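You operate a simulated robot arm through the tools that you are given. There is no shell and no other tool. Be economical: measure what you need, move in short steps, check, and stop when the job is done.

The job below is to be done with a simulated robot arm. You get a single attempt, and the scene is never put back.

JOB
Fetch the green split link from the blue cabinet and press it shut.
Fine: release the press after.
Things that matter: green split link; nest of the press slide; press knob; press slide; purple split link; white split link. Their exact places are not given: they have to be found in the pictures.

It is judged by the outcome, as a careful person would: the job done as asked, and still so three seconds after it is handed in. It fails if anything else is knocked over, pushed out of place, dropped, spilled or broken.

ROBOT AND FRAMES
A 7-joint arm with a two-finger parallel gripper on a trunk, on a base that drives. Base frame: it is fixed to the floor where the robot stands at the start and does not move with it; the origin is under the middle of the robot, x ahead of it, y to its left, z up; the surface under the hand at the start is at about z = 0.92. Readings come in m, degrees, newtons and seconds.
With the tool pointing down near the work surface it reaches from about 0.18 to 0.72 m from the robot's upright axis, wherever it stands. Its first joint turns from -166.0 to 166.0 degrees. Places, roughly: nest of the press slide [0.5, -1.6, 0.9]; press knob [0.3, -1.6, 0.9]; press slide [0.5, -1.5, 0.9]. Payload 1.57 kg.
The tool frame sits at the grasp point between the pads (the TCP): z along the fingers, y along the line on which they close. The tips reach 0.03 m beyond it. The gripper opens to 0.11 m. The fingers are 0.024 m wide and 0.012 m thick; the gripper's body (0.048 by 0.112 m) begins 0.078 m behind the TCP.
Orientation is that of the tool frame in the base frame, as a unit quaternion [x, y, z, w]. With the fingers straight down and closing along the base's y, the tool's x points along the base's -x, its y along +y and its z along -z.

CONTROLS
- The arm moves only by the tool send_rows. Its arguments are lists of equal length, an entry for each row: "dp": the shift along the tool's x, y, z in units of 300 mm (1.0 is 300 mm), a list of three; "dr": the turn, a rotation vector about the tool's x, y, z in units of 120 degrees (1.0 is 120 degrees), a list of three; "claw": the gripper command, from -1 (shut) to 1 (fully open), values between in proportion. In form: {"dp": [[x, y, z], ...], "dr": [[ax, ay, az], ...], "claw": [claw, ...]}. A call has 1 to 10 rows; each row is the pose to reach, as a shift and turn from the pose commanded when the call began, along the tool's axes at that moment. A call with a number of a shift or a turn outside -1 to 1 is refused whole. Each row takes 0.2 s and may step no farther than 0.05 m and 8.6 degrees from the row before; otherwise, or with a gripper value out of range, the whole call is refused. A pose out of reach is approached as far as the arm can. The call stops where the force on the tool passes 50 N (or 10 N more than at its start, if that is more) or the arm is blocked; 0.2 s more then pass. The fingers move at their own pace (about 0.045 m/s each) and stop on an object; they squeeze with about 43 N. The grip force told is the motor's: it shows also when the fingers shut on nothing. Time passes only in rows, and 0.2 s behind the last, so rows that repeat a pose let the fingers close. The reply holds the time, the measured pose of the TCP, the force on the tool along the base axes, the opening and the grip force, in the units named above and with some noise, with the torque about the TCP (base axes, N m) and any sound that the robot's microphone picked up.
- Cameras (640 x 400 px; columns grow to the right, rows downward): "scene" is now at [0.0269, 0.1556, 1.5682]; the picture's right is [-0.02, -1.00, 0.00], its down [-0.62, 0.01, -0.78] and it looks along [0.78, -0.01, -0.62] (base axes); focal length 259 px, centre (320, 200). "wrist" rides on the gripper at [0.07, 0.016, -0.141] in the tool frame; the picture's right is [-0.23, 0.97, 0.00], its down [-0.86, -0.20, -0.48] and it looks along [-0.47, -0.11, 0.88] (tool axes); focal length 222 px, centre (320, 200).
- snapshot(camera): a new picture of that camera. It takes no simulated time.
- move_column(by): slides the trunk up (or, below 0, down) by that many m; the arm and the scene camera ride with it, the base frame stays. It gives what a move gives, with no picture.
- steer(legs): drives the robot by 1 to 6 legs, each [ahead, turn to the left] in m and degrees, along the robot's own axes; the way and the turn of a leg run together, so that a leg with both is an arc; at most 1.5 m and 180 degrees a leg. The arm and the cameras ride along, it lands a little off, and it stops where it bumps. It gives what a move gives.
- aim_head(pan, tilt): turns the head with the scene camera to pan (to the left, within 155 degrees either way) and tilt (down, from -29 to 69), counted from straight ahead of the robot. It gives what a move gives.
- point_at(camera, pixels): for up to 12 pixels [column, row] of the newest picture of that camera ("zoom" is the newest enlarged one), the place [x, y, z] in the base frame of the surface seen there, good to about 0.002 m, but the place of the scene camera against the robot may be out by one fixed shift of up to 0.025 m in any direction. It takes no simulated time.
- enlarge(camera, box): a new picture of the part [left, top, right, bottom] of that camera's present view, enlarged. It takes no simulated time.
- sign_off(): hands the job in; it is judged then, once.

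Work in short steps. Measure before you move; look again where a grasp or a placing could have gone wrong, and mend it. You have 80 turns and 52 pictures in all, those below and enlarged ones among them. Open the gripper and draw the arm clear of the work before you hand the job in, unless the task says otherwise.

The tools are called after ">>>" as a command line: name --argument value ..., lists and objects as JSON in quotes. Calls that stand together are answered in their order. send_rows: Moves the arm, as the interface text tells. Its arguments: {"type":"object","properties":{"dp":{"type":"array","items":{"type":"array","items":{"type":"number"}}},"dr":{"type":"array","items":{"type":"array","items":{"type":"number"}}},"claw":{"type":"array","items":{"type":"number"}}},"required":["dp","dr","claw"]} The other tools are called the same way: move_column (by) slides the trunk up or down; steer (legs) drives the base; aim_head (pan, tilt) turns the head that bears the scene camera; snapshot (camera) takes a picture; point_at (camera, pixels) gives the place of the surface under pixels of a picture; enlarge (camera, box) takes an enlarged picture of a part of a camera's view; sign_off () hands the job in.

At the start:

```text
t: 0.0
position: [0.4749, 0.0734, 1.1303]
tool_rot: [-0.001, 1.0, 0.0, 0.0]
wrist_force: [-0.7, -0.4, -0.2]
wrist_torque: [0.03, -0.02, -0.01]
opening: 0.11
finger_force: 0.1
trunk travel left (down, up): [-0.475, 0.115]
robot x, y, heading: [0.0004, -0.0018, 0.0]
head pan, tilt: [-1.0, 38.5]
```

scene: 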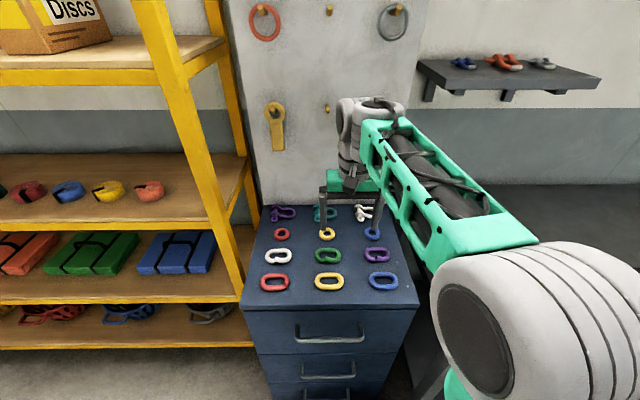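
wrist: 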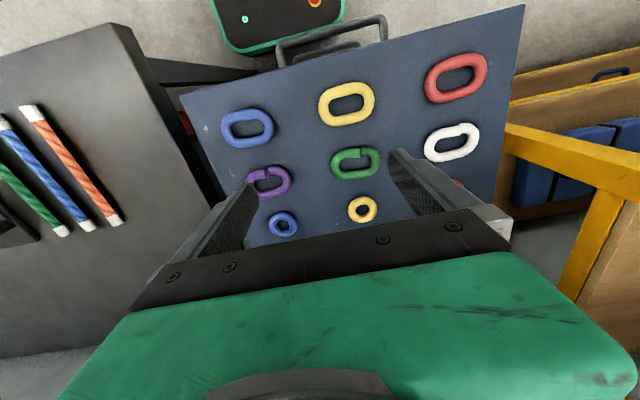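

The green split link is near (328,255) in the scene picture, between white and purple. I enlarge it and measure.

>>> enlarge --camera "scene" --box '[250, 200, 410, 300]'

>>> enlarge --camera "wrist" --box '[220, 60, 500, 235]'

>>> point_at --camera "wrist" --pixels '[[336, 160], [371, 160], [354, 150], [354, 173], [352, 162], [300, 165], [257, 181], [283, 180], [430, 145]]'

```text
4.00 times, centred on (330, 250) of scene
```

zoom: 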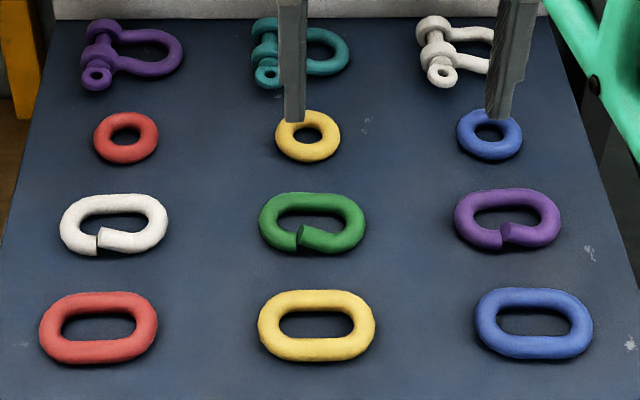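

```text
2.29 times, centred on (360, 148) of wrist
```

zoom: 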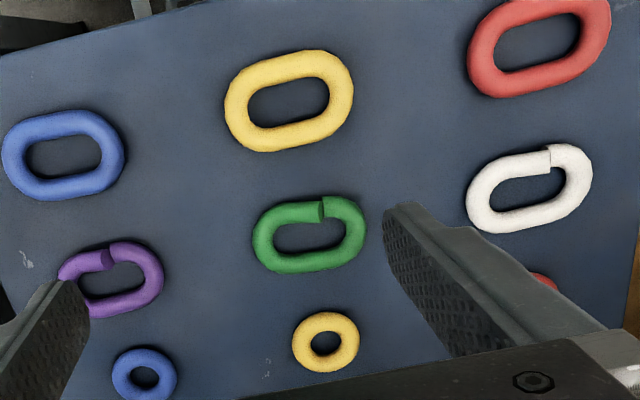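

```text
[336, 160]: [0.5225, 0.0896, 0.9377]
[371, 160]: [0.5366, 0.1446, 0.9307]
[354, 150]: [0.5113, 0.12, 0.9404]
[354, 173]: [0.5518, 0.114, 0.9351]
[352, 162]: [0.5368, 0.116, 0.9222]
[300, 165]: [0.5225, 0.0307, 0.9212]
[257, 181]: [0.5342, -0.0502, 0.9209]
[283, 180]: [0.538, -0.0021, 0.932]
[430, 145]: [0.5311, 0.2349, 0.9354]
```

The link lies flat, long along y, at about (0.532, 0.117), top about 0.939, with the gap on its near side. Before picking it, I look toward the press to learn how the link must be laid in.

>>> aim_head --pan -75 --tilt 30

>>> snapshot --camera "scene"

```text
t: 1.5
position: [0.4757, 0.0728, 1.1311]
tool_rot: [-0.002, 1.0, 0.0, 0.0]
wrist_force: [-0.4, -0.2, -0.5]
wrist_torque: [-0.01, -0.02, 0.0]
opening: 0.1102
finger_force: 0.0
trunk travel left (down, up): [-0.475, 0.115]
robot x, y, heading: [-0.0034, -0.001, -0.0]
head pan, tilt: [-75.0, 30.0]
```

```text
47 pictures are left
```

scene: 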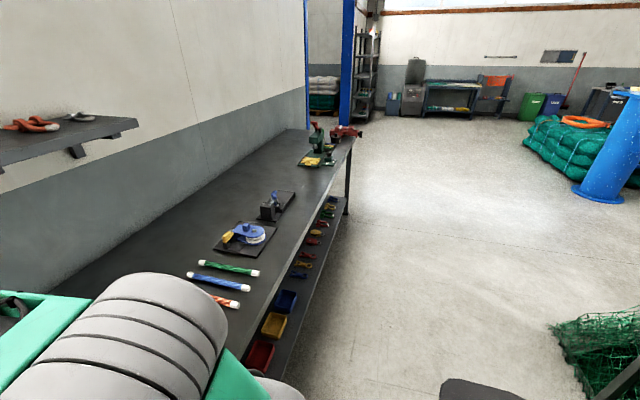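

A small dark device with a blue knob is near (272,205), likely the press. I enlarge it.

>>> enlarge --camera "scene" --box '[210, 175, 306, 235]'

>>> point_at --camera "scene" --pixels '[[268, 212], [275, 196], [250, 234], [283, 198], [318, 160]]'

```text
6.67 times, centred on (258, 205) of scene
```

zoom: 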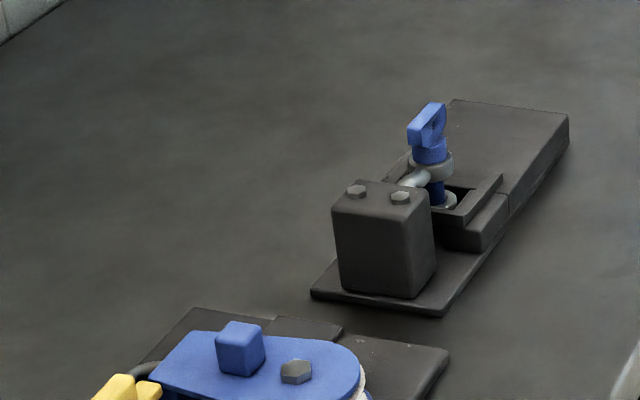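

```text
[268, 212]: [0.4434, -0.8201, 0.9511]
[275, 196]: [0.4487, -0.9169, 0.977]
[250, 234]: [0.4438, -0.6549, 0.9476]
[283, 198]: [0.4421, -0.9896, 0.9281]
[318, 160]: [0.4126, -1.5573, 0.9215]
```

The press is rather the green thing at y≈-1.56, near (318,145). I enlarge there.

>>> enlarge --camera "scene" --box '[288, 118, 368, 168]'

```text
8.00 times, centred on (328, 143) of scene
```

zoom: 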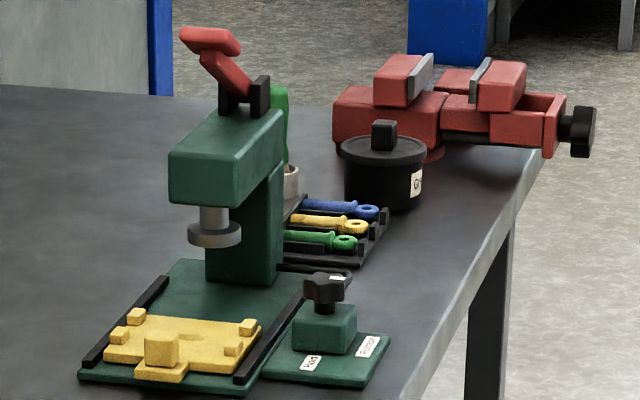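

The press with a yellow slide and a knob with labels is here. I measure its parts and the bench edge.

>>> point_at --camera "zoom" --pixels '[[130, 322], [243, 325], [190, 322], [160, 345], [214, 235], [230, 150], [325, 285], [110, 350], [240, 347], [90, 375], [300, 275], [420, 370]]'

>>> point_at --camera "scene" --pixels '[[300, 270], [325, 200], [346, 150], [232, 280], [260, 355], [450, 385]]'

```text
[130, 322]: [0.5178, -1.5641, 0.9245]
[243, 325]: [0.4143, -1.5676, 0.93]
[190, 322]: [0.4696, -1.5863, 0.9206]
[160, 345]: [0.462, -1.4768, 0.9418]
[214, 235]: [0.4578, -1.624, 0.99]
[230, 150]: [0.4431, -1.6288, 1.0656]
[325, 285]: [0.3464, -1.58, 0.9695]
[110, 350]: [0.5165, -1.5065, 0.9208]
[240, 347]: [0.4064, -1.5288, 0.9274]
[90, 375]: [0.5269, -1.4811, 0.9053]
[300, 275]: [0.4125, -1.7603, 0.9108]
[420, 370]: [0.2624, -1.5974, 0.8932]
```

```text
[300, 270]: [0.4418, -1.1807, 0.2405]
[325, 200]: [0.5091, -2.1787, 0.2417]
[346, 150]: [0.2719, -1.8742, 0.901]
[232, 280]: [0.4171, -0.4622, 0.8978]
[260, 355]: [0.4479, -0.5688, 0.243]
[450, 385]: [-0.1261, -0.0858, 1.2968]
```

I enlarge further on the nest and the knob to see layout and labels.

>>> enlarge --camera "scene" --box '[296, 150, 326, 169]'

>>> enlarge --camera "scene" --box '[318, 149, 342, 169]'

```text
16.00 times, centred on (311, 160) of scene
```

zoom: 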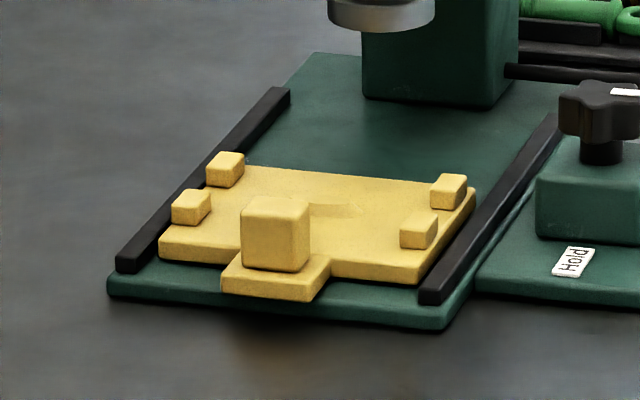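

```text
16.00 times, centred on (330, 159) of scene
```

zoom: 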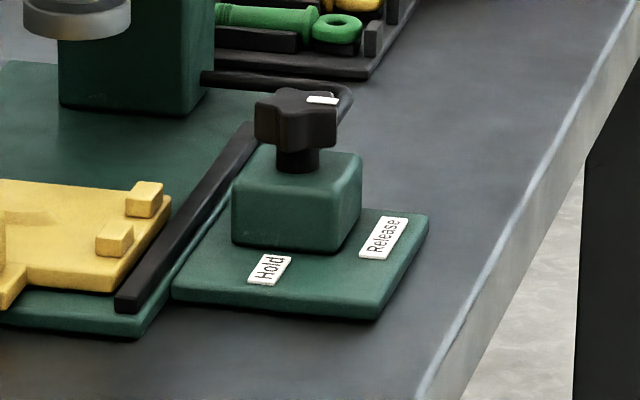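

I can't yet tell the pocket's direction, which decides how to grasp. I drive partway with the arm high, to look.

>>> move_column --by 0.11

>>> steer --legs '[[0, -90], [1.0, 0]]'

>>> aim_head --pan 38 --tilt 45

>>> snapshot --camera "scene"

```text
t: 2.9
position: [0.476, 0.0745, 1.2394]
tool_rot: [-0.002, 1.0, 0.001, 0.0]
wrist_force: [-0.2, -1.0, -0.3]
wrist_torque: [-0.02, -0.03, 0.02]
opening: 0.1101
finger_force: 0.1
trunk travel left (down, up): [-0.585, 0.005]
robot x, y, heading: [-0.0007, -0.0021, 0.1]
head pan, tilt: [-75.0, 30.0]
```

```text
t: 11.8
position: [0.0752, -1.4641, 1.2412]
tool_rot: [0.704, 0.71, 0.0, 0.0]
wrist_force: [0.8, -0.3, 0.5]
wrist_torque: [0.01, 0.05, 0.02]
opening: 0.1101
finger_force: 0.1
trunk travel left (down, up): [-0.585, 0.005]
robot x, y, heading: [-0.0013, -0.9869, -89.9]
head pan, tilt: [-75.0, 30.0]
```

```text
t: 13.8
position: [0.0745, -1.4646, 1.241]
tool_rot: [0.704, 0.71, 0.0, 0.0]
wrist_force: [0.6, 0.4, -0.2]
wrist_torque: [0.02, 0.03, 0.01]
opening: 0.1101
finger_force: 0.1
trunk travel left (down, up): [-0.585, 0.005]
robot x, y, heading: [-0.0031, -0.9905, -89.8]
head pan, tilt: [38.0, 45.0]
```

```text
42 pictures are left
```

scene: 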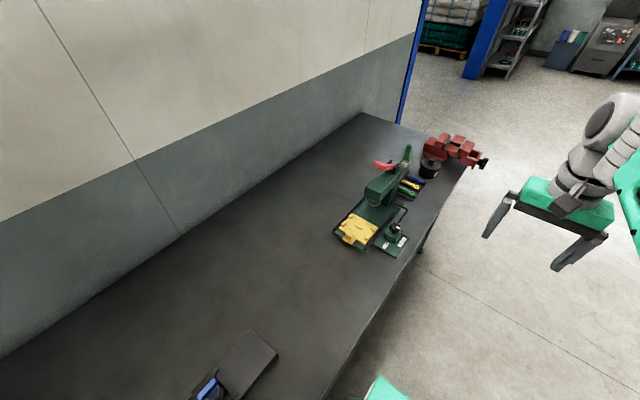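

The press is at (372,215). I enlarge it and measure from there.

>>> enlarge --camera "scene" --box '[328, 205, 418, 261]'

```text
7.11 times, centred on (373, 233) of scene
```

zoom: 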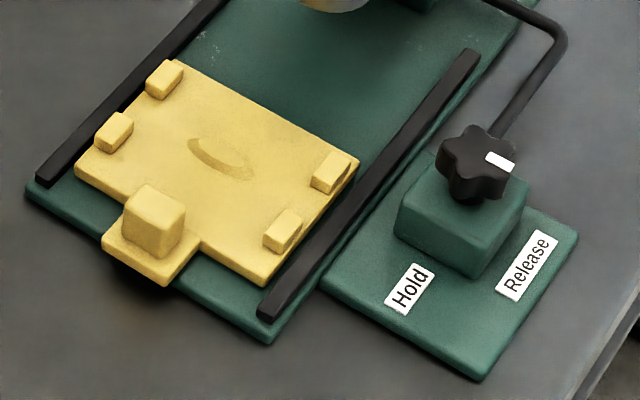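

There is a shallow elongated mark at (220,157) in the slide centre. I measure it and the posts, handle, knob.

>>> point_at --camera "zoom" --pixels '[[188, 142], [252, 176], [220, 150], [215, 165], [165, 70], [113, 125], [331, 165], [283, 223], [155, 208], [478, 155], [500, 160], [100, 160]]'

>>> enlarge --camera "scene" --box '[336, 212, 380, 246]'

```text
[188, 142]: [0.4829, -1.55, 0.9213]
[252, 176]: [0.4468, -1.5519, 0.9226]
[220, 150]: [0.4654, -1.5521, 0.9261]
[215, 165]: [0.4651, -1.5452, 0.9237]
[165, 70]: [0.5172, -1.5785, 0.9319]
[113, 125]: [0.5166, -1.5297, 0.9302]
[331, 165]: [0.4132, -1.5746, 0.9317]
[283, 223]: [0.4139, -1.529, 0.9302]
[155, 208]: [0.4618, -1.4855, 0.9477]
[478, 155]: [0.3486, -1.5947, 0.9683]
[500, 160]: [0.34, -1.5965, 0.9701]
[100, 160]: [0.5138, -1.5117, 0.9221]
```

```text
11.76 times, centred on (358, 229) of scene
```

zoom: 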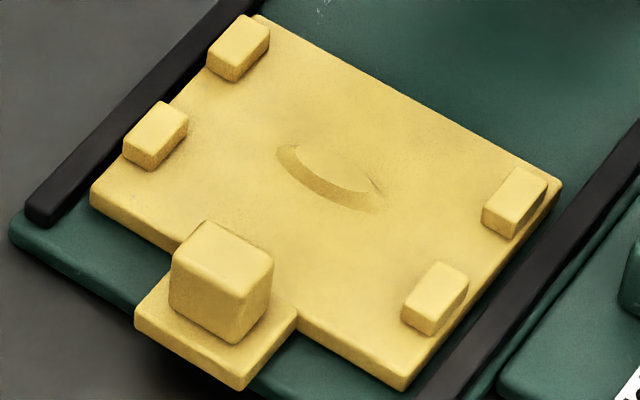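

The slide has a raised oval boss, long along x, at about (0.465,-1.551), with finger gaps between the end posts: so the link goes long along x, held by its ends. I drive back to the cabinet.

>>> steer --legs '[[-0.99, 0], [0, 90]]'

>>> aim_head --pan 0 --tilt 45

>>> move_column --by -0.11

>>> snapshot --camera "wrist"

```text
t: 22.6
position: [0.4761, 0.0491, 1.2406]
tool_rot: [0.012, 1.0, 0.0, 0.0]
wrist_force: [0.3, -0.1, -0.1]
wrist_torque: [0.03, -0.04, 0.0]
opening: 0.11
finger_force: 0.1
trunk travel left (down, up): [-0.585, 0.005]
robot x, y, heading: [-0.0033, -0.0127, -1.9]
head pan, tilt: [38.0, 45.0]
```

```text
t: 23.6
position: [0.476, 0.0488, 1.2413]
tool_rot: [0.012, 1.0, 0.001, 0.0]
wrist_force: [0.1, 0.2, -0.2]
wrist_torque: [-0.01, 0.03, 0.01]
opening: 0.1099
finger_force: 0.0
trunk travel left (down, up): [-0.585, 0.005]
robot x, y, heading: [-0.0019, -0.0161, -1.8]
head pan, tilt: [0.0, 45.0]
```

```text
t: 25.1
position: [0.4756, 0.0479, 1.1307]
tool_rot: [0.012, 1.0, 0.001, 0.0]
wrist_force: [0.0, -0.1, -0.4]
wrist_torque: [0.01, -0.02, -0.04]
opening: 0.1099
finger_force: 0.1
trunk travel left (down, up): [-0.475, 0.115]
robot x, y, heading: [-0.0037, -0.0119, -1.4]
head pan, tilt: [0.0, 45.0]
```

```text
39 pictures are left
```

wrist: 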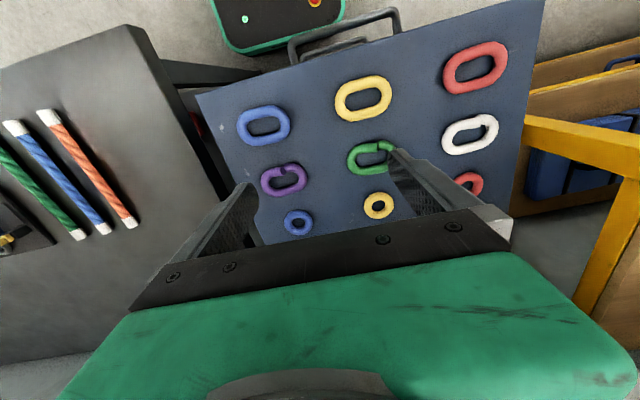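

I move above the link, to about (0.532, 0.117, 1.03), and square the yaw.

>>> send_rows --dp '[[-0.045, 0.058, 0.085], [-0.09, 0.117, 0.17], [-0.135, 0.175, 0.25], [-0.181, 0.234, 0.333], [-0.181, 0.234, 0.333]]' --dr '[[0, 0, -0.003], [0, 0, -0.006], [0, 0, -0.009], [0, 0, -0.0117], [0, 0, -0.0117]]' --claw '[1, 1, 1, 1, 1]'

>>> snapshot --camera "wrist"

```text
t: 26.2
position: [0.5325, 0.1168, 1.0291]
tool_rot: [0.0, 1.0, -0.001, -0.001]
wrist_force: [0.4, -0.2, 0.0]
wrist_torque: [-0.02, 0.02, -0.01]
opening: 0.11
finger_force: 0.0
trunk travel left (down, up): [-0.475, 0.115]
robot x, y, heading: [-0.0027, -0.0173, -1.5]
head pan, tilt: [0.0, 45.0]
```

```text
38 pictures are left
```

wrist: 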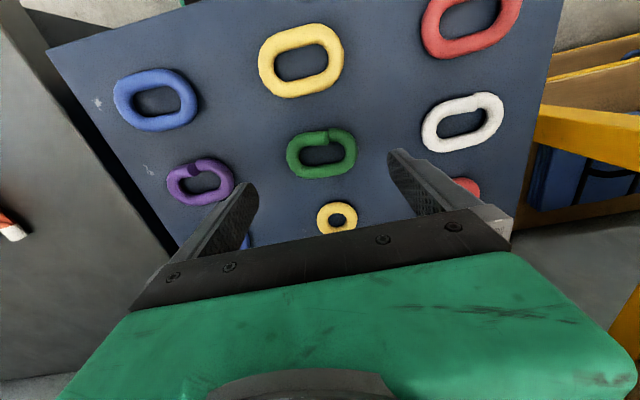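

The link shows at (321,154); I measure its edges with the wrist camera from here.

>>> enlarge --camera "wrist" --box '[270, 115, 370, 190]'

>>> point_at --camera "wrist" --pixels '[[289, 156], [354, 150], [317, 134], [325, 174], [322, 155], [294, 156], [348, 152], [318, 138], [324, 169]]'

```text
5.33 times, centred on (320, 152) of wrist
```

zoom: 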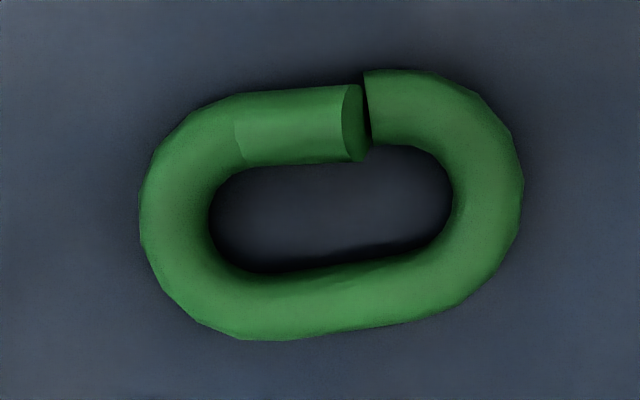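

```text
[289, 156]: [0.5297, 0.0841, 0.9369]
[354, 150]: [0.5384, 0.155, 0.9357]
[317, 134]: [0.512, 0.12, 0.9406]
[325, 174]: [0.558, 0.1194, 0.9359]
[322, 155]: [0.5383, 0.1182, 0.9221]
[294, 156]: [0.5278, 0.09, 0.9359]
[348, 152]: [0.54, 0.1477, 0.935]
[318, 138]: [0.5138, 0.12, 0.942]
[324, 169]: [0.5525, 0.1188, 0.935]
```

The tongue end is slightly lifted. I measure the far bar to get the link's yaw and exact middle.

>>> point_at --camera "zoom" --pixels '[[270, 302], [300, 300], [340, 296], [380, 290], [400, 286], [150, 215], [175, 210], [200, 207], [470, 195], [490, 190], [512, 186]]'

```text
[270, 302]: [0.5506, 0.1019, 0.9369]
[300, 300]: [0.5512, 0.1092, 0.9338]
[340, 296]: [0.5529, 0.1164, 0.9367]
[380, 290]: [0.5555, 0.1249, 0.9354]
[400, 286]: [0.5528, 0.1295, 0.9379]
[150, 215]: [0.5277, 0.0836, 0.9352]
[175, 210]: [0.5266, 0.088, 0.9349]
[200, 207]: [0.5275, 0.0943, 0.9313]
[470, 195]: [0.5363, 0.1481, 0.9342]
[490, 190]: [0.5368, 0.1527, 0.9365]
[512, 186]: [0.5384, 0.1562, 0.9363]
```

The link's axis is turned about -4° from base y, with its middle at about (0.534, 0.1195). I descend to a TCP height of 0.955 with that yaw.

>>> send_rows --dp '[[-0.005, 0.009, 0.08], [-0.005, 0.009, 0.16], [-0.005, 0.009, 0.22], [-0.005, 0.009, 0.247], [-0.005, 0.009, 0.247]]' --dr '[[0, 0, 0.032], [0, 0, 0.032], [0, 0, 0.032], [0, 0, 0.032], [0, 0, 0.032]]' --claw '[1, 1, 1, 1, 1]'

>>> snapshot --camera "wrist"

```text
t: 27.4
position: [0.5346, 0.1198, 0.9564]
tool_rot: [0.034, 0.999, 0.0, 0.0]
wrist_force: [0.5, 0.1, -0.1]
wrist_torque: [0.02, 0.01, -0.03]
opening: 0.1101
finger_force: 0.0
trunk travel left (down, up): [-0.475, 0.115]
robot x, y, heading: [0.001, -0.0163, -1.7]
head pan, tilt: [0.0, 45.0]
```

```text
36 pictures are left
```

wrist: 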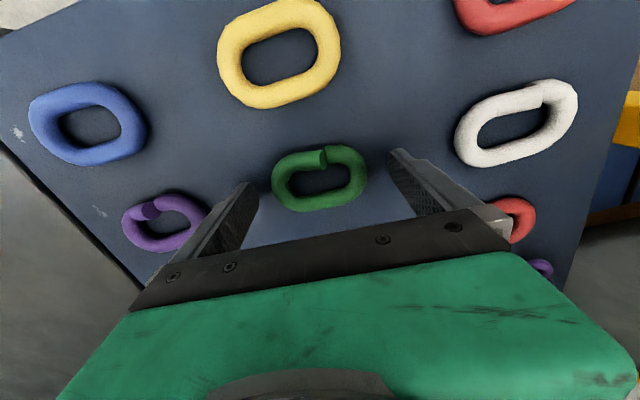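

The link at (320,178) sits between the tips, clear of its neighbours. I close the fingers.

>>> send_rows --dp '[[0, 0, 0], [0, 0, 0], [0, 0, 0], [0, 0, 0], [0, 0, 0]]' --dr '[[0, 0, 0], [0, 0, 0], [0, 0, 0], [0, 0, 0], [0, 0, 0]]' --claw '[0.5, 0.2, -0.2, -0.2, -0.2]'

>>> enlarge --camera "wrist" --box '[200, 100, 440, 250]'

```text
t: 28.6
position: [0.5338, 0.1205, 0.9571]
tool_rot: [0.034, 0.999, 0.0, 0.0]
wrist_force: [-1.0, -0.4, 1.0]
wrist_torque: [-0.1, 0.06, 0.0]
opening: 0.0756
finger_force: 39.3
trunk travel left (down, up): [-0.475, 0.115]
robot x, y, heading: [-0.0039, -0.0133, -1.6]
head pan, tilt: [0.0, 45.0]
```

```text
2.67 times, centred on (320, 175) of wrist
```

zoom: 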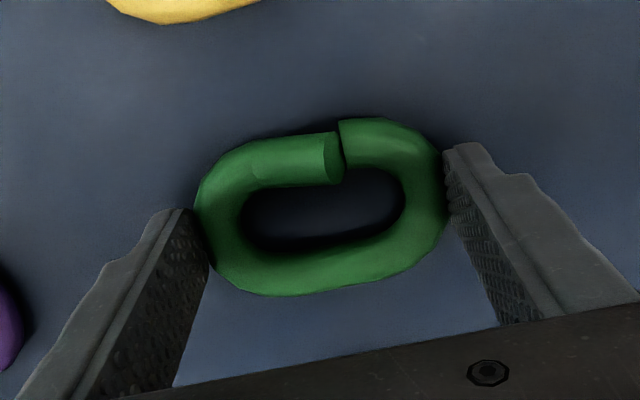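

Gripped at 0.0756 m across the ends. I lift straight up 0.1 m and check.

>>> send_rows --dp '[[0, 0, -0.05], [0, 0, -0.15], [0, 0, -0.3], [0, 0, -0.45], [0, 0, -0.58], [0, 0, -0.58]]' --dr '[[0, 0, 0], [0, 0, 0], [0, 0, 0], [0, 0, 0], [0, 0, 0], [0, 0, 0]]' --claw '[-0.4, -0.4, -0.4, -0.4, -0.4, -0.4]'

>>> snapshot --camera "wrist"

```text
t: 30.1
position: [0.5343, 0.1205, 1.1304]
tool_rot: [0.034, 0.999, 0.0, -0.001]
wrist_force: [-0.4, 0.3, -2.4]
wrist_torque: [0.0, 0.03, 0.0]
opening: 0.0758
finger_force: 42.5
trunk travel left (down, up): [-0.475, 0.115]
robot x, y, heading: [-0.0009, -0.0153, -1.5]
head pan, tilt: [0.0, 45.0]
```

```text
34 pictures are left
```

wrist: 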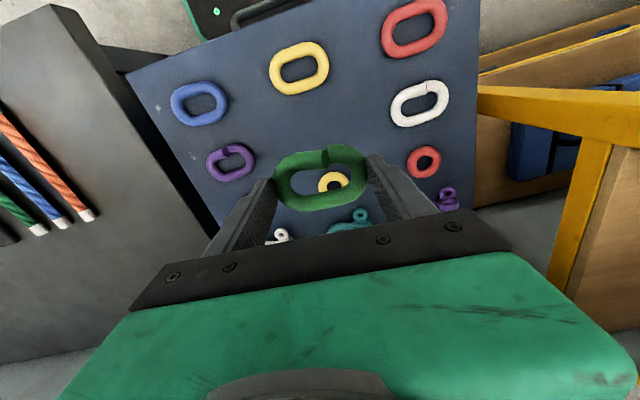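

The link is held. I draw the arm back toward the robot before driving.

>>> send_rows --dp '[[0.12, -0.07, -0.05], [0.24, -0.14, -0.1], [0.36, -0.21, -0.15], [0.48, -0.28, -0.2], [0.56, -0.34, -0.2], [0.56, -0.34, -0.2]]' --dr '[[0, 0, 0], [0, 0, 0], [0, 0, 0], [0, 0, 0], [0, 0, 0], [0, 0, 0]]' --claw '[-0.4, -0.4, -0.4, -0.4, -0.4, -0.4]'

>>> move_column --by 0.11

>>> steer --legs '[[0, -88.5], [1.46, 0]]'

>>> aim_head --pan 60 --tilt 45

>>> snapshot --camera "scene"

```text
t: 31.4
position: [0.3555, 0.0288, 1.191]
tool_rot: [0.033, 0.999, 0.0, 0.001]
wrist_force: [-0.8, -0.6, -1.9]
wrist_torque: [0.01, 0.01, 0.02]
opening: 0.0755
finger_force: 43.0
trunk travel left (down, up): [-0.475, 0.115]
robot x, y, heading: [-0.0014, -0.0124, -1.4]
head pan, tilt: [0.0, 45.0]
```

```text
t: 32.9
position: [0.3567, 0.0301, 1.3015]
tool_rot: [0.034, 0.999, 0.0, 0.0]
wrist_force: [0.5, 0.4, -2.8]
wrist_torque: [0.02, -0.02, -0.01]
opening: 0.0757
finger_force: 43.2
trunk travel left (down, up): [-0.585, 0.005]
robot x, y, heading: [0.0007, -0.015, -1.6]
head pan, tilt: [0.0, 45.0]
```

```text
t: 43.8
position: [0.1239, -1.8329, 1.3026]
tool_rot: [0.705, 0.71, -0.001, 0.0]
wrist_force: [-0.3, -1.0, -2.5]
wrist_torque: [0.02, 0.01, 0.0]
opening: 0.0756
finger_force: 42.8
trunk travel left (down, up): [-0.585, 0.005]
robot x, y, heading: [0.0549, -1.4783, -87.5]
head pan, tilt: [0.0, 45.0]
```

```text
t: 45.1
position: [0.1232, -1.8315, 1.301]
tool_rot: [0.705, 0.709, 0.0, 0.001]
wrist_force: [-0.5, 0.4, -2.9]
wrist_torque: [-0.01, 0.05, -0.02]
opening: 0.0753
finger_force: 42.9
trunk travel left (down, up): [-0.585, 0.005]
robot x, y, heading: [0.0561, -1.4791, -87.2]
head pan, tilt: [60.0, 45.0]
```

```text
33 pictures are left
```

scene: 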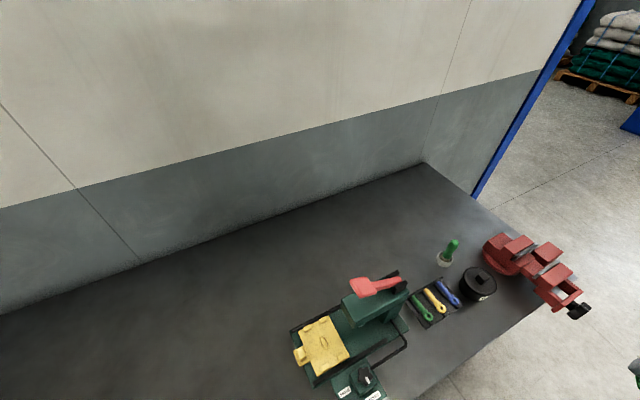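

I check the height of the press's red lever at (375,285) before sweeping the arm past it.

>>> point_at --camera "scene" --pixels '[[355, 285], [375, 288], [398, 280], [402, 276], [450, 250]]'

>>> enlarge --camera "scene" --box '[280, 260, 420, 400]'

```text
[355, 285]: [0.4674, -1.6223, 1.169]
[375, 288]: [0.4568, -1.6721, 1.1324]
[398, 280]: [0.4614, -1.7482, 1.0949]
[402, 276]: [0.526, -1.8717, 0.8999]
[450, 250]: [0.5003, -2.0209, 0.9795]
```

```text
2.86 times, centred on (350, 330) of scene
```

zoom: 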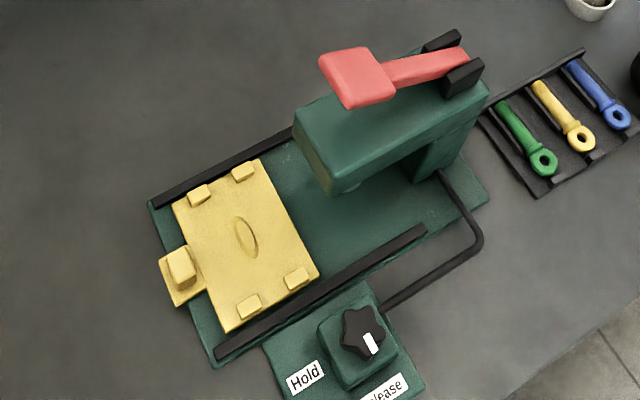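

The knob mark points to "Release" now. I measure the lever's near end and the press head, for clearance with the hand over the nest, and the boss.

>>> point_at --camera "zoom" --pixels '[[322, 62], [343, 104], [392, 95], [300, 130], [325, 180], [240, 222], [252, 252], [246, 237], [182, 262], [371, 345], [365, 335], [302, 377]]'

```text
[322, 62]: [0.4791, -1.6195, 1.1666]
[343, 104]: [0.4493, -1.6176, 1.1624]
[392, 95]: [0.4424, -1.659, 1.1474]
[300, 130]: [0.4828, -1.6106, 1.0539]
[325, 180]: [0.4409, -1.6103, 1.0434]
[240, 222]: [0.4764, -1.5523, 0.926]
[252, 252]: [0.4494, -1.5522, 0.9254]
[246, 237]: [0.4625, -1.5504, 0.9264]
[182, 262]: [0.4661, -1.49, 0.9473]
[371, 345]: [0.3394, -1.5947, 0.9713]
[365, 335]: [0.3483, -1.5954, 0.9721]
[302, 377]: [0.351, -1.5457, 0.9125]
```

The sweep clears the lever (top 1.17 against 1.26). I turn to face the bench and look down at the press.

>>> steer --legs '[[0, 87.2]]'

>>> aim_head --pan -12 --tilt 55

>>> snapshot --camera "scene"

>>> snapshot --camera "wrist"

```text
t: 46.0
position: [0.1296, -1.8308, 1.3006]
tool_rot: [0.698, 0.716, 0.002, -0.001]
wrist_force: [-0.5, 0.3, -2.3]
wrist_torque: [-0.03, 0.01, -0.01]
opening: 0.0756
finger_force: 42.8
trunk travel left (down, up): [-0.585, 0.005]
robot x, y, heading: [0.0523, -1.48, -86.7]
head pan, tilt: [60.0, 45.0]
stopped in leg 1: the robot was blocked; the commanded pose is now the measured one
```

```text
t: 47.5
position: [0.1294, -1.8301, 1.3017]
tool_rot: [0.698, 0.716, 0.0, 0.001]
wrist_force: [-0.2, -0.2, -2.6]
wrist_torque: [0.04, -0.03, 0.01]
opening: 0.0755
finger_force: 42.8
trunk travel left (down, up): [-0.585, 0.005]
robot x, y, heading: [0.0531, -1.4777, -86.6]
head pan, tilt: [-12.0, 55.0]
```

```text
31 pictures are left
```

scene: 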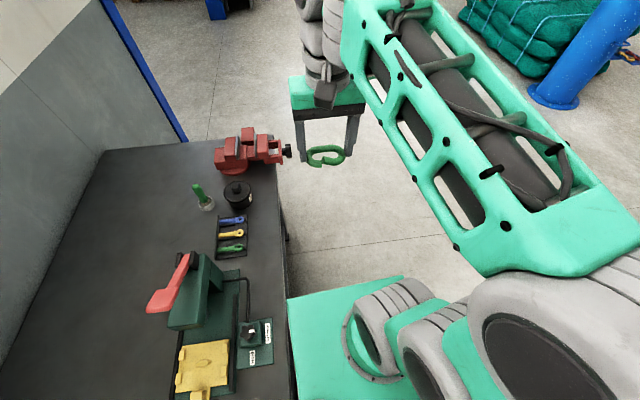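

```text
30 pictures are left
```

wrist: 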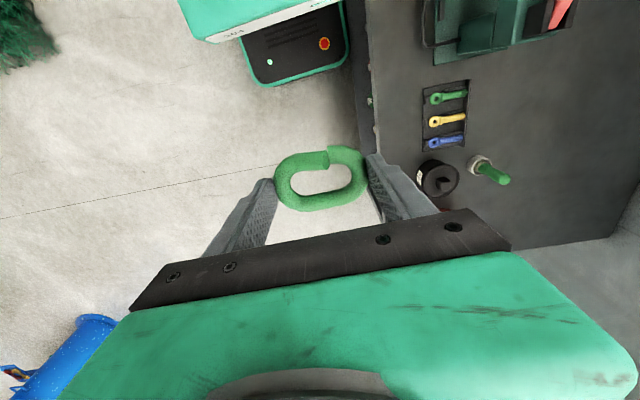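

The base's corner meets the bench, so I keep this heading and work to the robot's left; the hand's yaw already suits the nest (fingers close along x, camera toward +y). I back up a little so the forearm comes in from the +y side.

>>> steer --legs '[[-0.12, 0]]'

>>> aim_head --pan 65 --tilt 55

```text
t: 48.7
position: [0.1226, -1.7087, 1.302]
tool_rot: [0.698, 0.717, 0.0, 0.0]
wrist_force: [0.5, 1.2, -2.5]
wrist_torque: [-0.01, 0.0, -0.01]
opening: 0.0758
finger_force: 43.3
trunk travel left (down, up): [-0.585, 0.005]
robot x, y, heading: [0.0466, -1.3568, -86.3]
head pan, tilt: [-12.0, 55.0]
```

```text
t: 50.2
position: [0.1212, -1.7091, 1.3008]
tool_rot: [0.698, 0.716, 0.0, 0.0]
wrist_force: [-1.0, -0.1, -2.3]
wrist_torque: [0.01, 0.0, -0.03]
opening: 0.0757
finger_force: 42.2
trunk travel left (down, up): [-0.585, 0.005]
robot x, y, heading: [0.0462, -1.3592, -86.3]
head pan, tilt: [65.0, 55.0]
```

I translate the hand high toward the nest, first half.

>>> send_rows --dp '[[0.06, 0.116, 0], [0.12, 0.232, 0], [0.18, 0.348, 0], [0.24, 0.464, 0], [0.3, 0.58, 0], [0.36, 0.696, 0], [0.42, 0.812, 0], [0.48, 0.928, 0], [0.48, 0.928, 0]]' --dr '[[0, 0, 0.012], [0, 0, 0.012], [0, 0, 0.012], [0, 0, 0.012], [0, 0, 0.012], [0, 0, 0.012], [0, 0, 0.012], [0, 0, 0.012], [0, 0, 0.012]]' --claw '[-0.4, -0.4, -0.4, -0.4, -0.4, -0.4, -0.4, -0.4, -0.4]'

>>> snapshot --camera "scene"

```text
t: 52.2
position: [0.3963, -1.556, 1.3018]
tool_rot: [0.708, 0.707, 0.0, 0.001]
wrist_force: [0.0, 0.2, -2.8]
wrist_torque: [0.01, -0.04, -0.02]
opening: 0.0757
finger_force: 42.9
trunk travel left (down, up): [-0.585, 0.005]
robot x, y, heading: [0.0423, -1.3568, -86.1]
head pan, tilt: [65.0, 55.0]
```

```text
29 pictures are left
```

scene: 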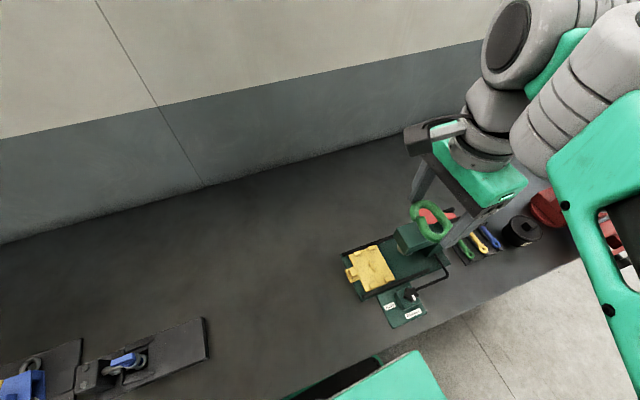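

I measure the wrist parts to see what could meet the lever as the hand goes down.

>>> point_at --camera "scene" --pixels '[[480, 180], [480, 158], [478, 140], [485, 105], [505, 150], [530, 150], [520, 120], [560, 110], [505, 40], [560, 70], [415, 145], [600, 60]]'

>>> enlarge --camera "scene" --box '[380, 0, 640, 260]'

```text
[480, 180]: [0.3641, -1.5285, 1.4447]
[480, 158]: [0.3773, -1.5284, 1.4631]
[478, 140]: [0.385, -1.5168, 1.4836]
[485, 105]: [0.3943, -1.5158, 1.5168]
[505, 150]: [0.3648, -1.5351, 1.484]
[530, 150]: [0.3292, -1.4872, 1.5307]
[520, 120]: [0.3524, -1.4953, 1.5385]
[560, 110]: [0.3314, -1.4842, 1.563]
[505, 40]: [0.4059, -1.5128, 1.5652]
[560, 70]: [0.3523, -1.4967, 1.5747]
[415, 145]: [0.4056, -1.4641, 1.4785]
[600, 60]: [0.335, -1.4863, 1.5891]
```

```text
1.54 times, centred on (510, 130) of scene
```

zoom: 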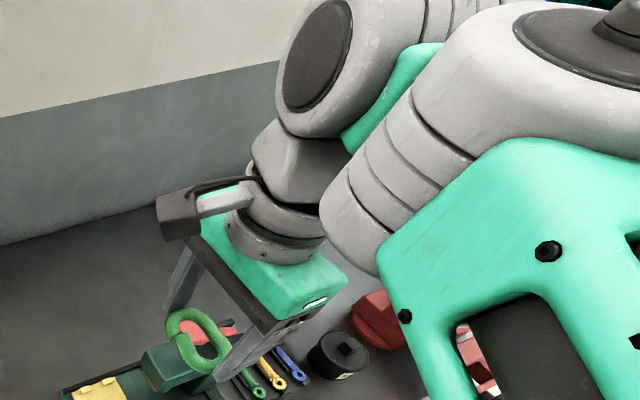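

The wrist's joint cylinder sticks out to the -y side about 0.21 above the TCP, which would graze the red lever (top 1.17, front at y≈-1.618). I back up 0.2 m so the arm comes in diagonally, and will re-grip the link on the free bench with the tool leaning away from the press.

>>> steer --legs '[[-0.2, 0]]'

>>> aim_head --pan 50 --tilt 50

>>> snapshot --camera "wrist"

```text
t: 53.8
position: [0.383, -1.3575, 1.3013]
tool_rot: [0.708, 0.706, 0.0, 0.0]
wrist_force: [0.2, 0.4, -2.6]
wrist_torque: [-0.02, -0.02, 0.01]
opening: 0.0756
finger_force: 42.9
trunk travel left (down, up): [-0.585, 0.005]
robot x, y, heading: [0.0302, -1.1588, -86.8]
head pan, tilt: [65.0, 55.0]
```

```text
t: 54.6
position: [0.3833, -1.3577, 1.3027]
tool_rot: [0.707, 0.707, 0.0, 0.0]
wrist_force: [-1.0, -0.9, -2.5]
wrist_torque: [0.02, 0.02, 0.0]
opening: 0.0756
finger_force: 43.7
trunk travel left (down, up): [-0.585, 0.005]
robot x, y, heading: [0.0344, -1.1562, -86.6]
head pan, tilt: [50.0, 50.0]
```

```text
27 pictures are left
```

wrist: 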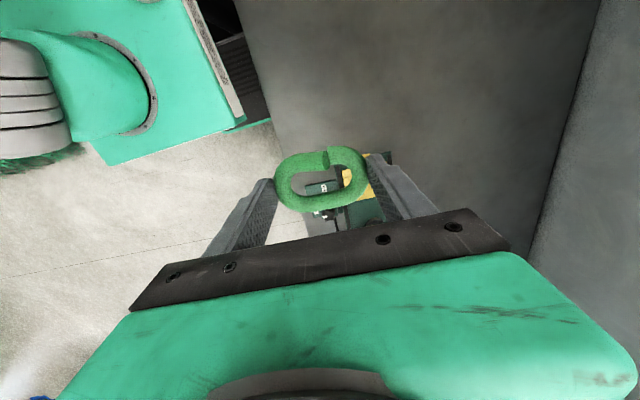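

Below is empty bench. I descend in two calls to lay the link down at about (0.45,-1.33).

>>> send_rows --dp '[[0.01, 0.028, 0.12], [0.02, 0.056, 0.24], [0.03, 0.084, 0.36], [0.04, 0.112, 0.48], [0.05, 0.14, 0.6], [0.06, 0.168, 0.72], [0.08, 0.196, 0.84], [0.09, 0.22, 0.96], [0.09, 0.22, 0.96]]' --dr '[[0, 0, 0], [0, 0, 0], [0, 0, 0], [0, 0, 0], [0, 0, 0], [0, 0, 0], [0, 0, 0], [0, 0, 0], [0, 0, 0]]' --claw '[-0.4, -0.4, -0.4, -0.4, -0.4, -0.4, -0.4, -0.4, -0.4]'

>>> snapshot --camera "wrist"

>>> point_at --camera "wrist" --pixels '[[320, 80], [480, 120], [330, 180], [300, 40]]'

```text
t: 56.6
position: [0.4489, -1.3292, 1.0133]
tool_rot: [0.707, 0.707, 0.001, 0.0]
wrist_force: [0.3, -0.3, -3.4]
wrist_torque: [0.01, -0.01, -0.01]
opening: 0.0755
finger_force: 42.7
trunk travel left (down, up): [-0.585, 0.005]
robot x, y, heading: [0.0329, -1.1538, -86.5]
head pan, tilt: [50.0, 50.0]
```

```text
26 pictures are left
```

wrist: 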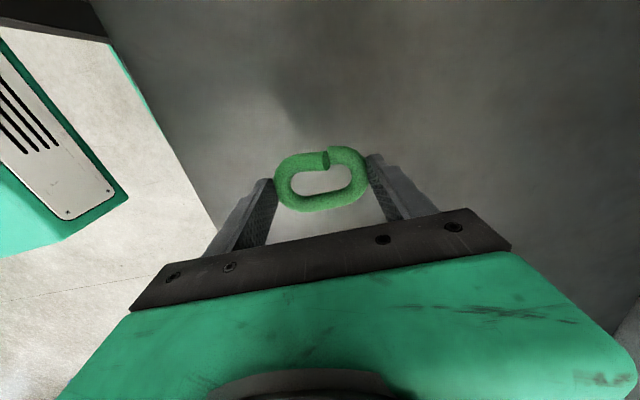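

```text
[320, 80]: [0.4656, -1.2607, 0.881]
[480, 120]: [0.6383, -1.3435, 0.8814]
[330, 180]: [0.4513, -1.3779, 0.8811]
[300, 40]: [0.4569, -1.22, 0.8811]
```

The wrist camera puts the bench at 0.881 (so the scene camera reads about 0.018 high). I lower to TCP ≈0.917 and lay the link down.

>>> send_rows --dp '[[0, 0, 0.12], [0, 0, 0.24], [0, 0, 0.29], [0, 0, 0.31], [0, 0, 0.32], [0, 0, 0.325]]' --dr '[[0, 0, 0], [0, 0, 0], [0, 0, 0], [0, 0, 0], [0, 0, 0], [0, 0, 0]]' --claw '[-0.4, -0.4, -0.4, -0.4, -0.4, -0.4]'

```text
t: 58.0
position: [0.4476, -1.3292, 0.9172]
tool_rot: [0.708, 0.706, 0.001, 0.0]
wrist_force: [-2.6, 1.1, 8.9]
wrist_torque: [0.03, 0.44, 0.0]
opening: 0.0753
finger_force: 43.1
trunk travel left (down, up): [-0.585, 0.005]
robot x, y, heading: [0.0314, -1.1565, -86.5]
head pan, tilt: [50.0, 50.0]
```

The link rests on the bench (9 N up). I open a bit, lean the tool 10° about the closing axis, and re-grip.

>>> send_rows --dp '[[0, 0, 0], [0, 0, 0], [0, 0, 0], [0.008, 0, 0], [0.0157, 0, 0], [0.0157, 0, 0]]' --dr '[[0, 0, 0], [0, 0, 0], [0, 0, 0], [0, -0.042, 0], [0, -0.083, 0], [0, -0.083, 0]]' --claw '[0.7, 0.7, 0.7, 0.7, 0.7, 0.7]'

>>> snapshot --camera "wrist"

```text
t: 59.4
position: [0.449, -1.3257, 0.9154]
tool_rot: [0.706, 0.703, -0.061, 0.062]
wrist_force: [-1.0, 0.3, 0.0]
wrist_torque: [-0.04, 0.04, -0.02]
opening: 0.0933
finger_force: 0.1
trunk travel left (down, up): [-0.585, 0.005]
robot x, y, heading: [0.032, -1.1598, -86.4]
head pan, tilt: [50.0, 50.0]
```

```text
25 pictures are left
```

wrist: 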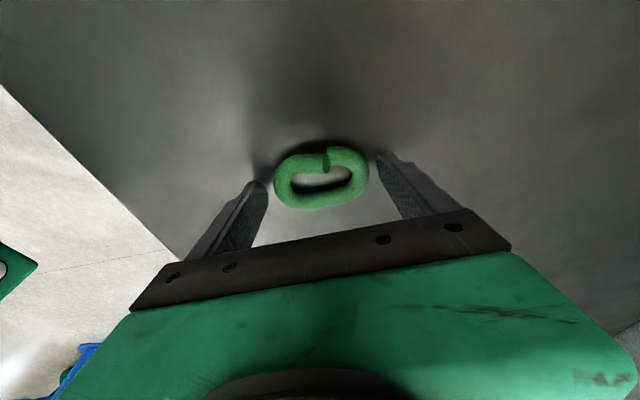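

The lean is right (tool z = (0,-0.17,-0.98)) and the link lies between the pads. I close again and lift.

>>> send_rows --dp '[[0, 0, 0], [0, 0, 0], [0, 0, 0], [0, 0, 0]]' --dr '[[0, 0, 0], [0, 0, 0], [0, 0, 0], [0, 0, 0]]' --claw '[-0.4, -0.4, -0.4, -0.4]'

>>> send_rows --dp '[[0, 0, -0.1], [0, 0, -0.2], [0, 0, -0.3], [0, 0, -0.4], [0, 0, -0.5], [0, 0, -0.5]]' --dr '[[0, 0, 0], [0, 0, 0], [0, 0, 0], [0, 0, 0], [0, 0, 0], [0, 0, 0]]' --claw '[-0.4, -0.4, -0.4, -0.4, -0.4, -0.4]'

>>> snapshot --camera "wrist"

```text
t: 60.4
position: [0.4488, -1.3251, 0.9153]
tool_rot: [0.705, 0.704, -0.062, 0.061]
wrist_force: [0.4, -0.7, 0.8]
wrist_torque: [-0.08, -0.02, -0.01]
opening: 0.0758
finger_force: 40.6
trunk travel left (down, up): [-0.585, 0.005]
robot x, y, heading: [0.0328, -1.1586, -86.4]
head pan, tilt: [50.0, 50.0]
```

```text
t: 61.8
position: [0.4485, -1.3001, 1.0635]
tool_rot: [0.705, 0.704, -0.061, 0.061]
wrist_force: [-0.6, 0.9, -2.6]
wrist_torque: [0.02, -0.01, 0.0]
opening: 0.0758
finger_force: 42.8
trunk travel left (down, up): [-0.585, 0.005]
robot x, y, heading: [0.0308, -1.1607, -86.5]
head pan, tilt: [50.0, 50.0]
```

```text
24 pictures are left
```

wrist: 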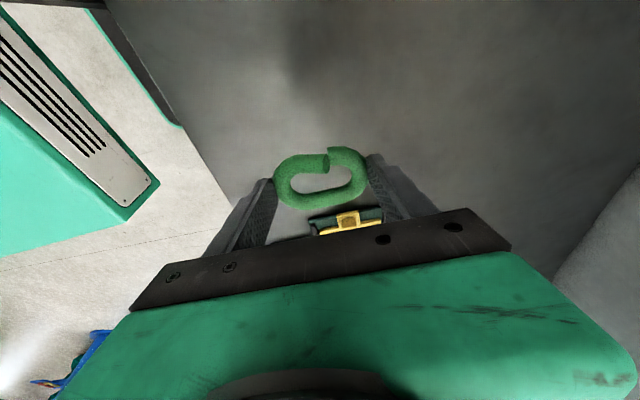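

The link is held again; the slide handle shows at (347,222). I move toward the press at y≈-1.45, z≈1.08, for a wrist look at the nest.

>>> send_rows --dp '[[-0.13, 0.014, 0.005], [-0.26, 0.028, 0.01], [-0.39, 0.042, 0.015], [-0.504, 0.055, 0.02], [-0.504, 0.055, 0.02]]' --dr '[[0, 0, 0], [0, 0, 0], [0, 0, 0], [0, 0, 0], [0, 0, 0]]' --claw '[-0.4, -0.4, -0.4, -0.4, -0.4]'

>>> snapshot --camera "wrist"

>>> snapshot --camera "scene"

```text
t: 63.0
position: [0.4659, -1.449, 1.0828]
tool_rot: [0.705, 0.704, -0.061, 0.061]
wrist_force: [0.2, -0.2, -2.9]
wrist_torque: [0.04, 0.02, 0.03]
opening: 0.0754
finger_force: 42.8
trunk travel left (down, up): [-0.585, 0.005]
robot x, y, heading: [0.0296, -1.16, -86.7]
head pan, tilt: [50.0, 50.0]
```

```text
23 pictures are left
```

wrist: 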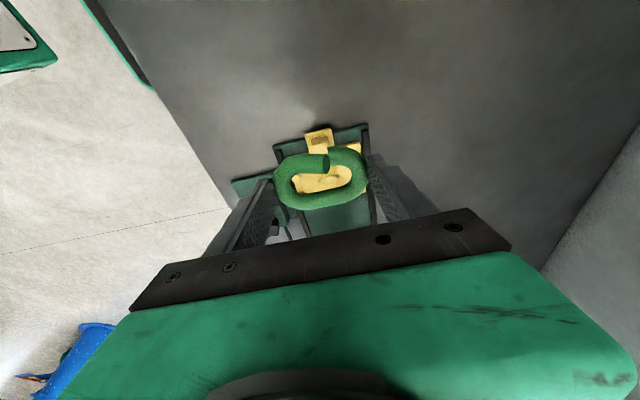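

```text
22 pictures are left
```

scene: 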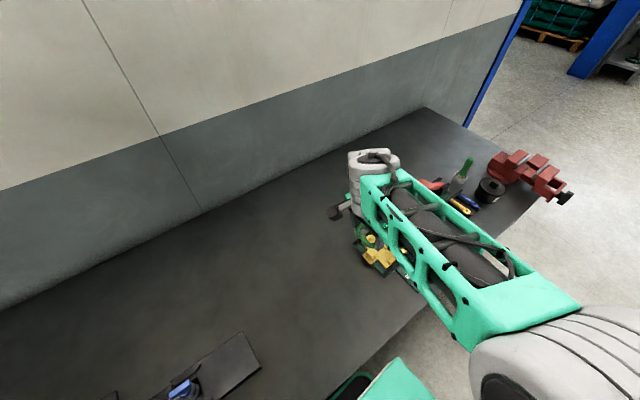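

Through the link's hole I can see the slide's boss near (340,180). I enlarge and measure handle and boss with the wrist camera.

>>> enlarge --camera "wrist" --box '[260, 115, 384, 215]'

```text
4.00 times, centred on (322, 165) of wrist
```

zoom: 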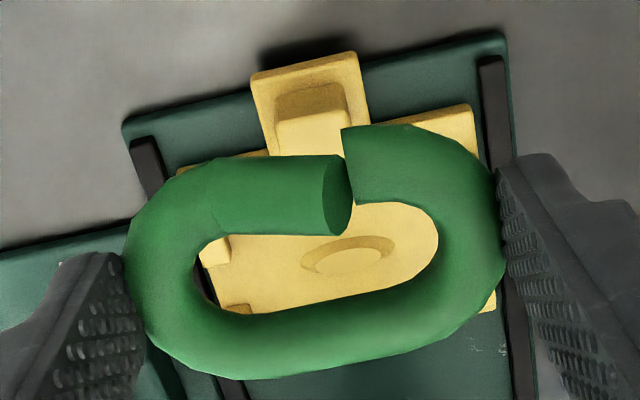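

>>> point_at --camera "zoom" --pixels '[[347, 261], [303, 258], [392, 244], [345, 240], [340, 272], [280, 140], [345, 128], [312, 133], [150, 165], [492, 75], [280, 275], [410, 235]]'

```text
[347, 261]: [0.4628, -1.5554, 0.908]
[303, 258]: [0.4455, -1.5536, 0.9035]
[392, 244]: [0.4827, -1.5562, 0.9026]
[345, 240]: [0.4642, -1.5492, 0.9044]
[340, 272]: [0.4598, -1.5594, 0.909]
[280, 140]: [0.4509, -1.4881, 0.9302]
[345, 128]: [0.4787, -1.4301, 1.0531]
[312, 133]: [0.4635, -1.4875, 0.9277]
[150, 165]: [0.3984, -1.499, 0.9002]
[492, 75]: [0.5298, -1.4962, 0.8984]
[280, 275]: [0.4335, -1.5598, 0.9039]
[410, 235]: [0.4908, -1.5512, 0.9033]
```

Boss centre is about (0.464,-1.553), slide top 0.904. Now I measure the held link itself to find its middle relative to the TCP.

>>> point_at --camera "zoom" --pixels '[[245, 165], [240, 230], [390, 130], [390, 200], [330, 310], [335, 365], [250, 318], [255, 370], [420, 285], [430, 345], [135, 260], [500, 215]]'

```text
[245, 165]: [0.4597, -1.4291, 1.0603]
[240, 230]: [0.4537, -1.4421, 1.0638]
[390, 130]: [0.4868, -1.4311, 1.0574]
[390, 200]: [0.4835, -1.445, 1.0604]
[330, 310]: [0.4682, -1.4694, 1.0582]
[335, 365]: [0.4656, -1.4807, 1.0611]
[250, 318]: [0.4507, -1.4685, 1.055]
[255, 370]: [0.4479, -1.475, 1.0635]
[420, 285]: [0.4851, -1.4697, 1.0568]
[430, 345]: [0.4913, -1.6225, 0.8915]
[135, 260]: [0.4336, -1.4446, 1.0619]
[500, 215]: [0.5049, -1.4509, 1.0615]
```

The link's middle sits about 0.005 to the -y side of the TCP, so the TCP target is (0.464,-1.548). I move to a hover at z≈0.99 and look again.

>>> send_rows --dp '[[-0.09, -0.002, 0.08], [-0.18, -0.004, 0.17], [-0.25, -0.006, 0.27], [-0.272, -0.007, 0.362], [-0.272, -0.007, 0.362]]' --dr '[[0, 0, 0], [0, 0, 0], [0, 0, 0], [0, 0, 0], [0, 0, 0]]' --claw '[-0.4, -0.4, -0.4, -0.4, -0.4]'

>>> snapshot --camera "scene"

>>> enlarge --camera "wrist" --box '[220, 90, 420, 250]'

```text
t: 64.2
position: [0.4621, -1.5516, 0.9894]
tool_rot: [0.705, 0.704, -0.061, 0.061]
wrist_force: [0.6, -0.4, -2.3]
wrist_torque: [0.02, 0.0, -0.01]
opening: 0.0757
finger_force: 42.9
trunk travel left (down, up): [-0.585, 0.005]
robot x, y, heading: [0.0315, -1.1577, -86.6]
head pan, tilt: [50.0, 50.0]
```

```text
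20 pictures are left
```

scene: 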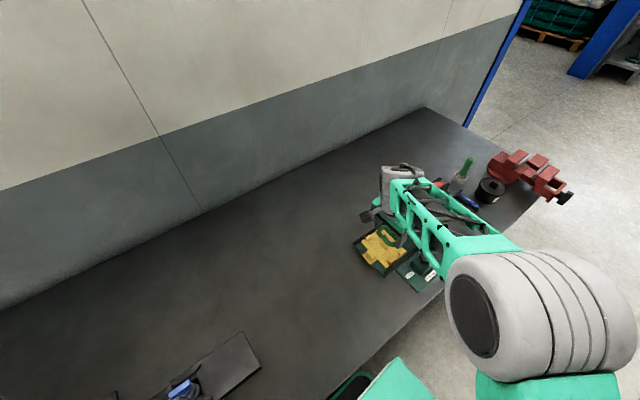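

```text
2.50 times, centred on (320, 170) of wrist
```

zoom: 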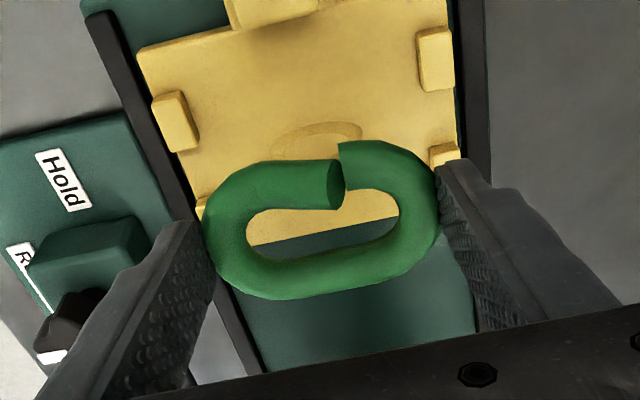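

I re-measure the boss, posts and slide edges from here.

>>> point_at --camera "zoom" --pixels '[[276, 152], [360, 132], [318, 124], [310, 150], [178, 118], [437, 58], [444, 150], [250, 246], [395, 218], [300, 12], [150, 60], [450, 15]]'

```text
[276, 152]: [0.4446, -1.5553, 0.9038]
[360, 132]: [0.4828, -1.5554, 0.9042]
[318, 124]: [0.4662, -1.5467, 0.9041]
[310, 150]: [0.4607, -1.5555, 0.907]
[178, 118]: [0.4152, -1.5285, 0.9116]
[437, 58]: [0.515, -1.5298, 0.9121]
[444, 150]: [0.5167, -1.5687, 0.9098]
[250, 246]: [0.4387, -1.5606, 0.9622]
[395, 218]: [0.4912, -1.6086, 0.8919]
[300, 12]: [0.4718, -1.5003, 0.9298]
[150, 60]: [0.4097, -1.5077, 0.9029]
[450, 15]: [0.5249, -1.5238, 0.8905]
```

>>> point_at --camera "zoom" --pixels '[[380, 142], [380, 188], [320, 255], [325, 294], [270, 258], [270, 296], [375, 242], [385, 280], [209, 215], [436, 190]]'

```text
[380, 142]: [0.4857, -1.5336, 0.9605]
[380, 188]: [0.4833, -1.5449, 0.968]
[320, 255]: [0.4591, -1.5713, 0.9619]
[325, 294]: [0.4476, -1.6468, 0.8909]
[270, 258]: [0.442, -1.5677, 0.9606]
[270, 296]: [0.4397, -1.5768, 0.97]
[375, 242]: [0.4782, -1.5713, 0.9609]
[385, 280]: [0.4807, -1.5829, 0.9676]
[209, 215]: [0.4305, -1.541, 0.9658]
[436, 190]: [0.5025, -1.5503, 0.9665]
```

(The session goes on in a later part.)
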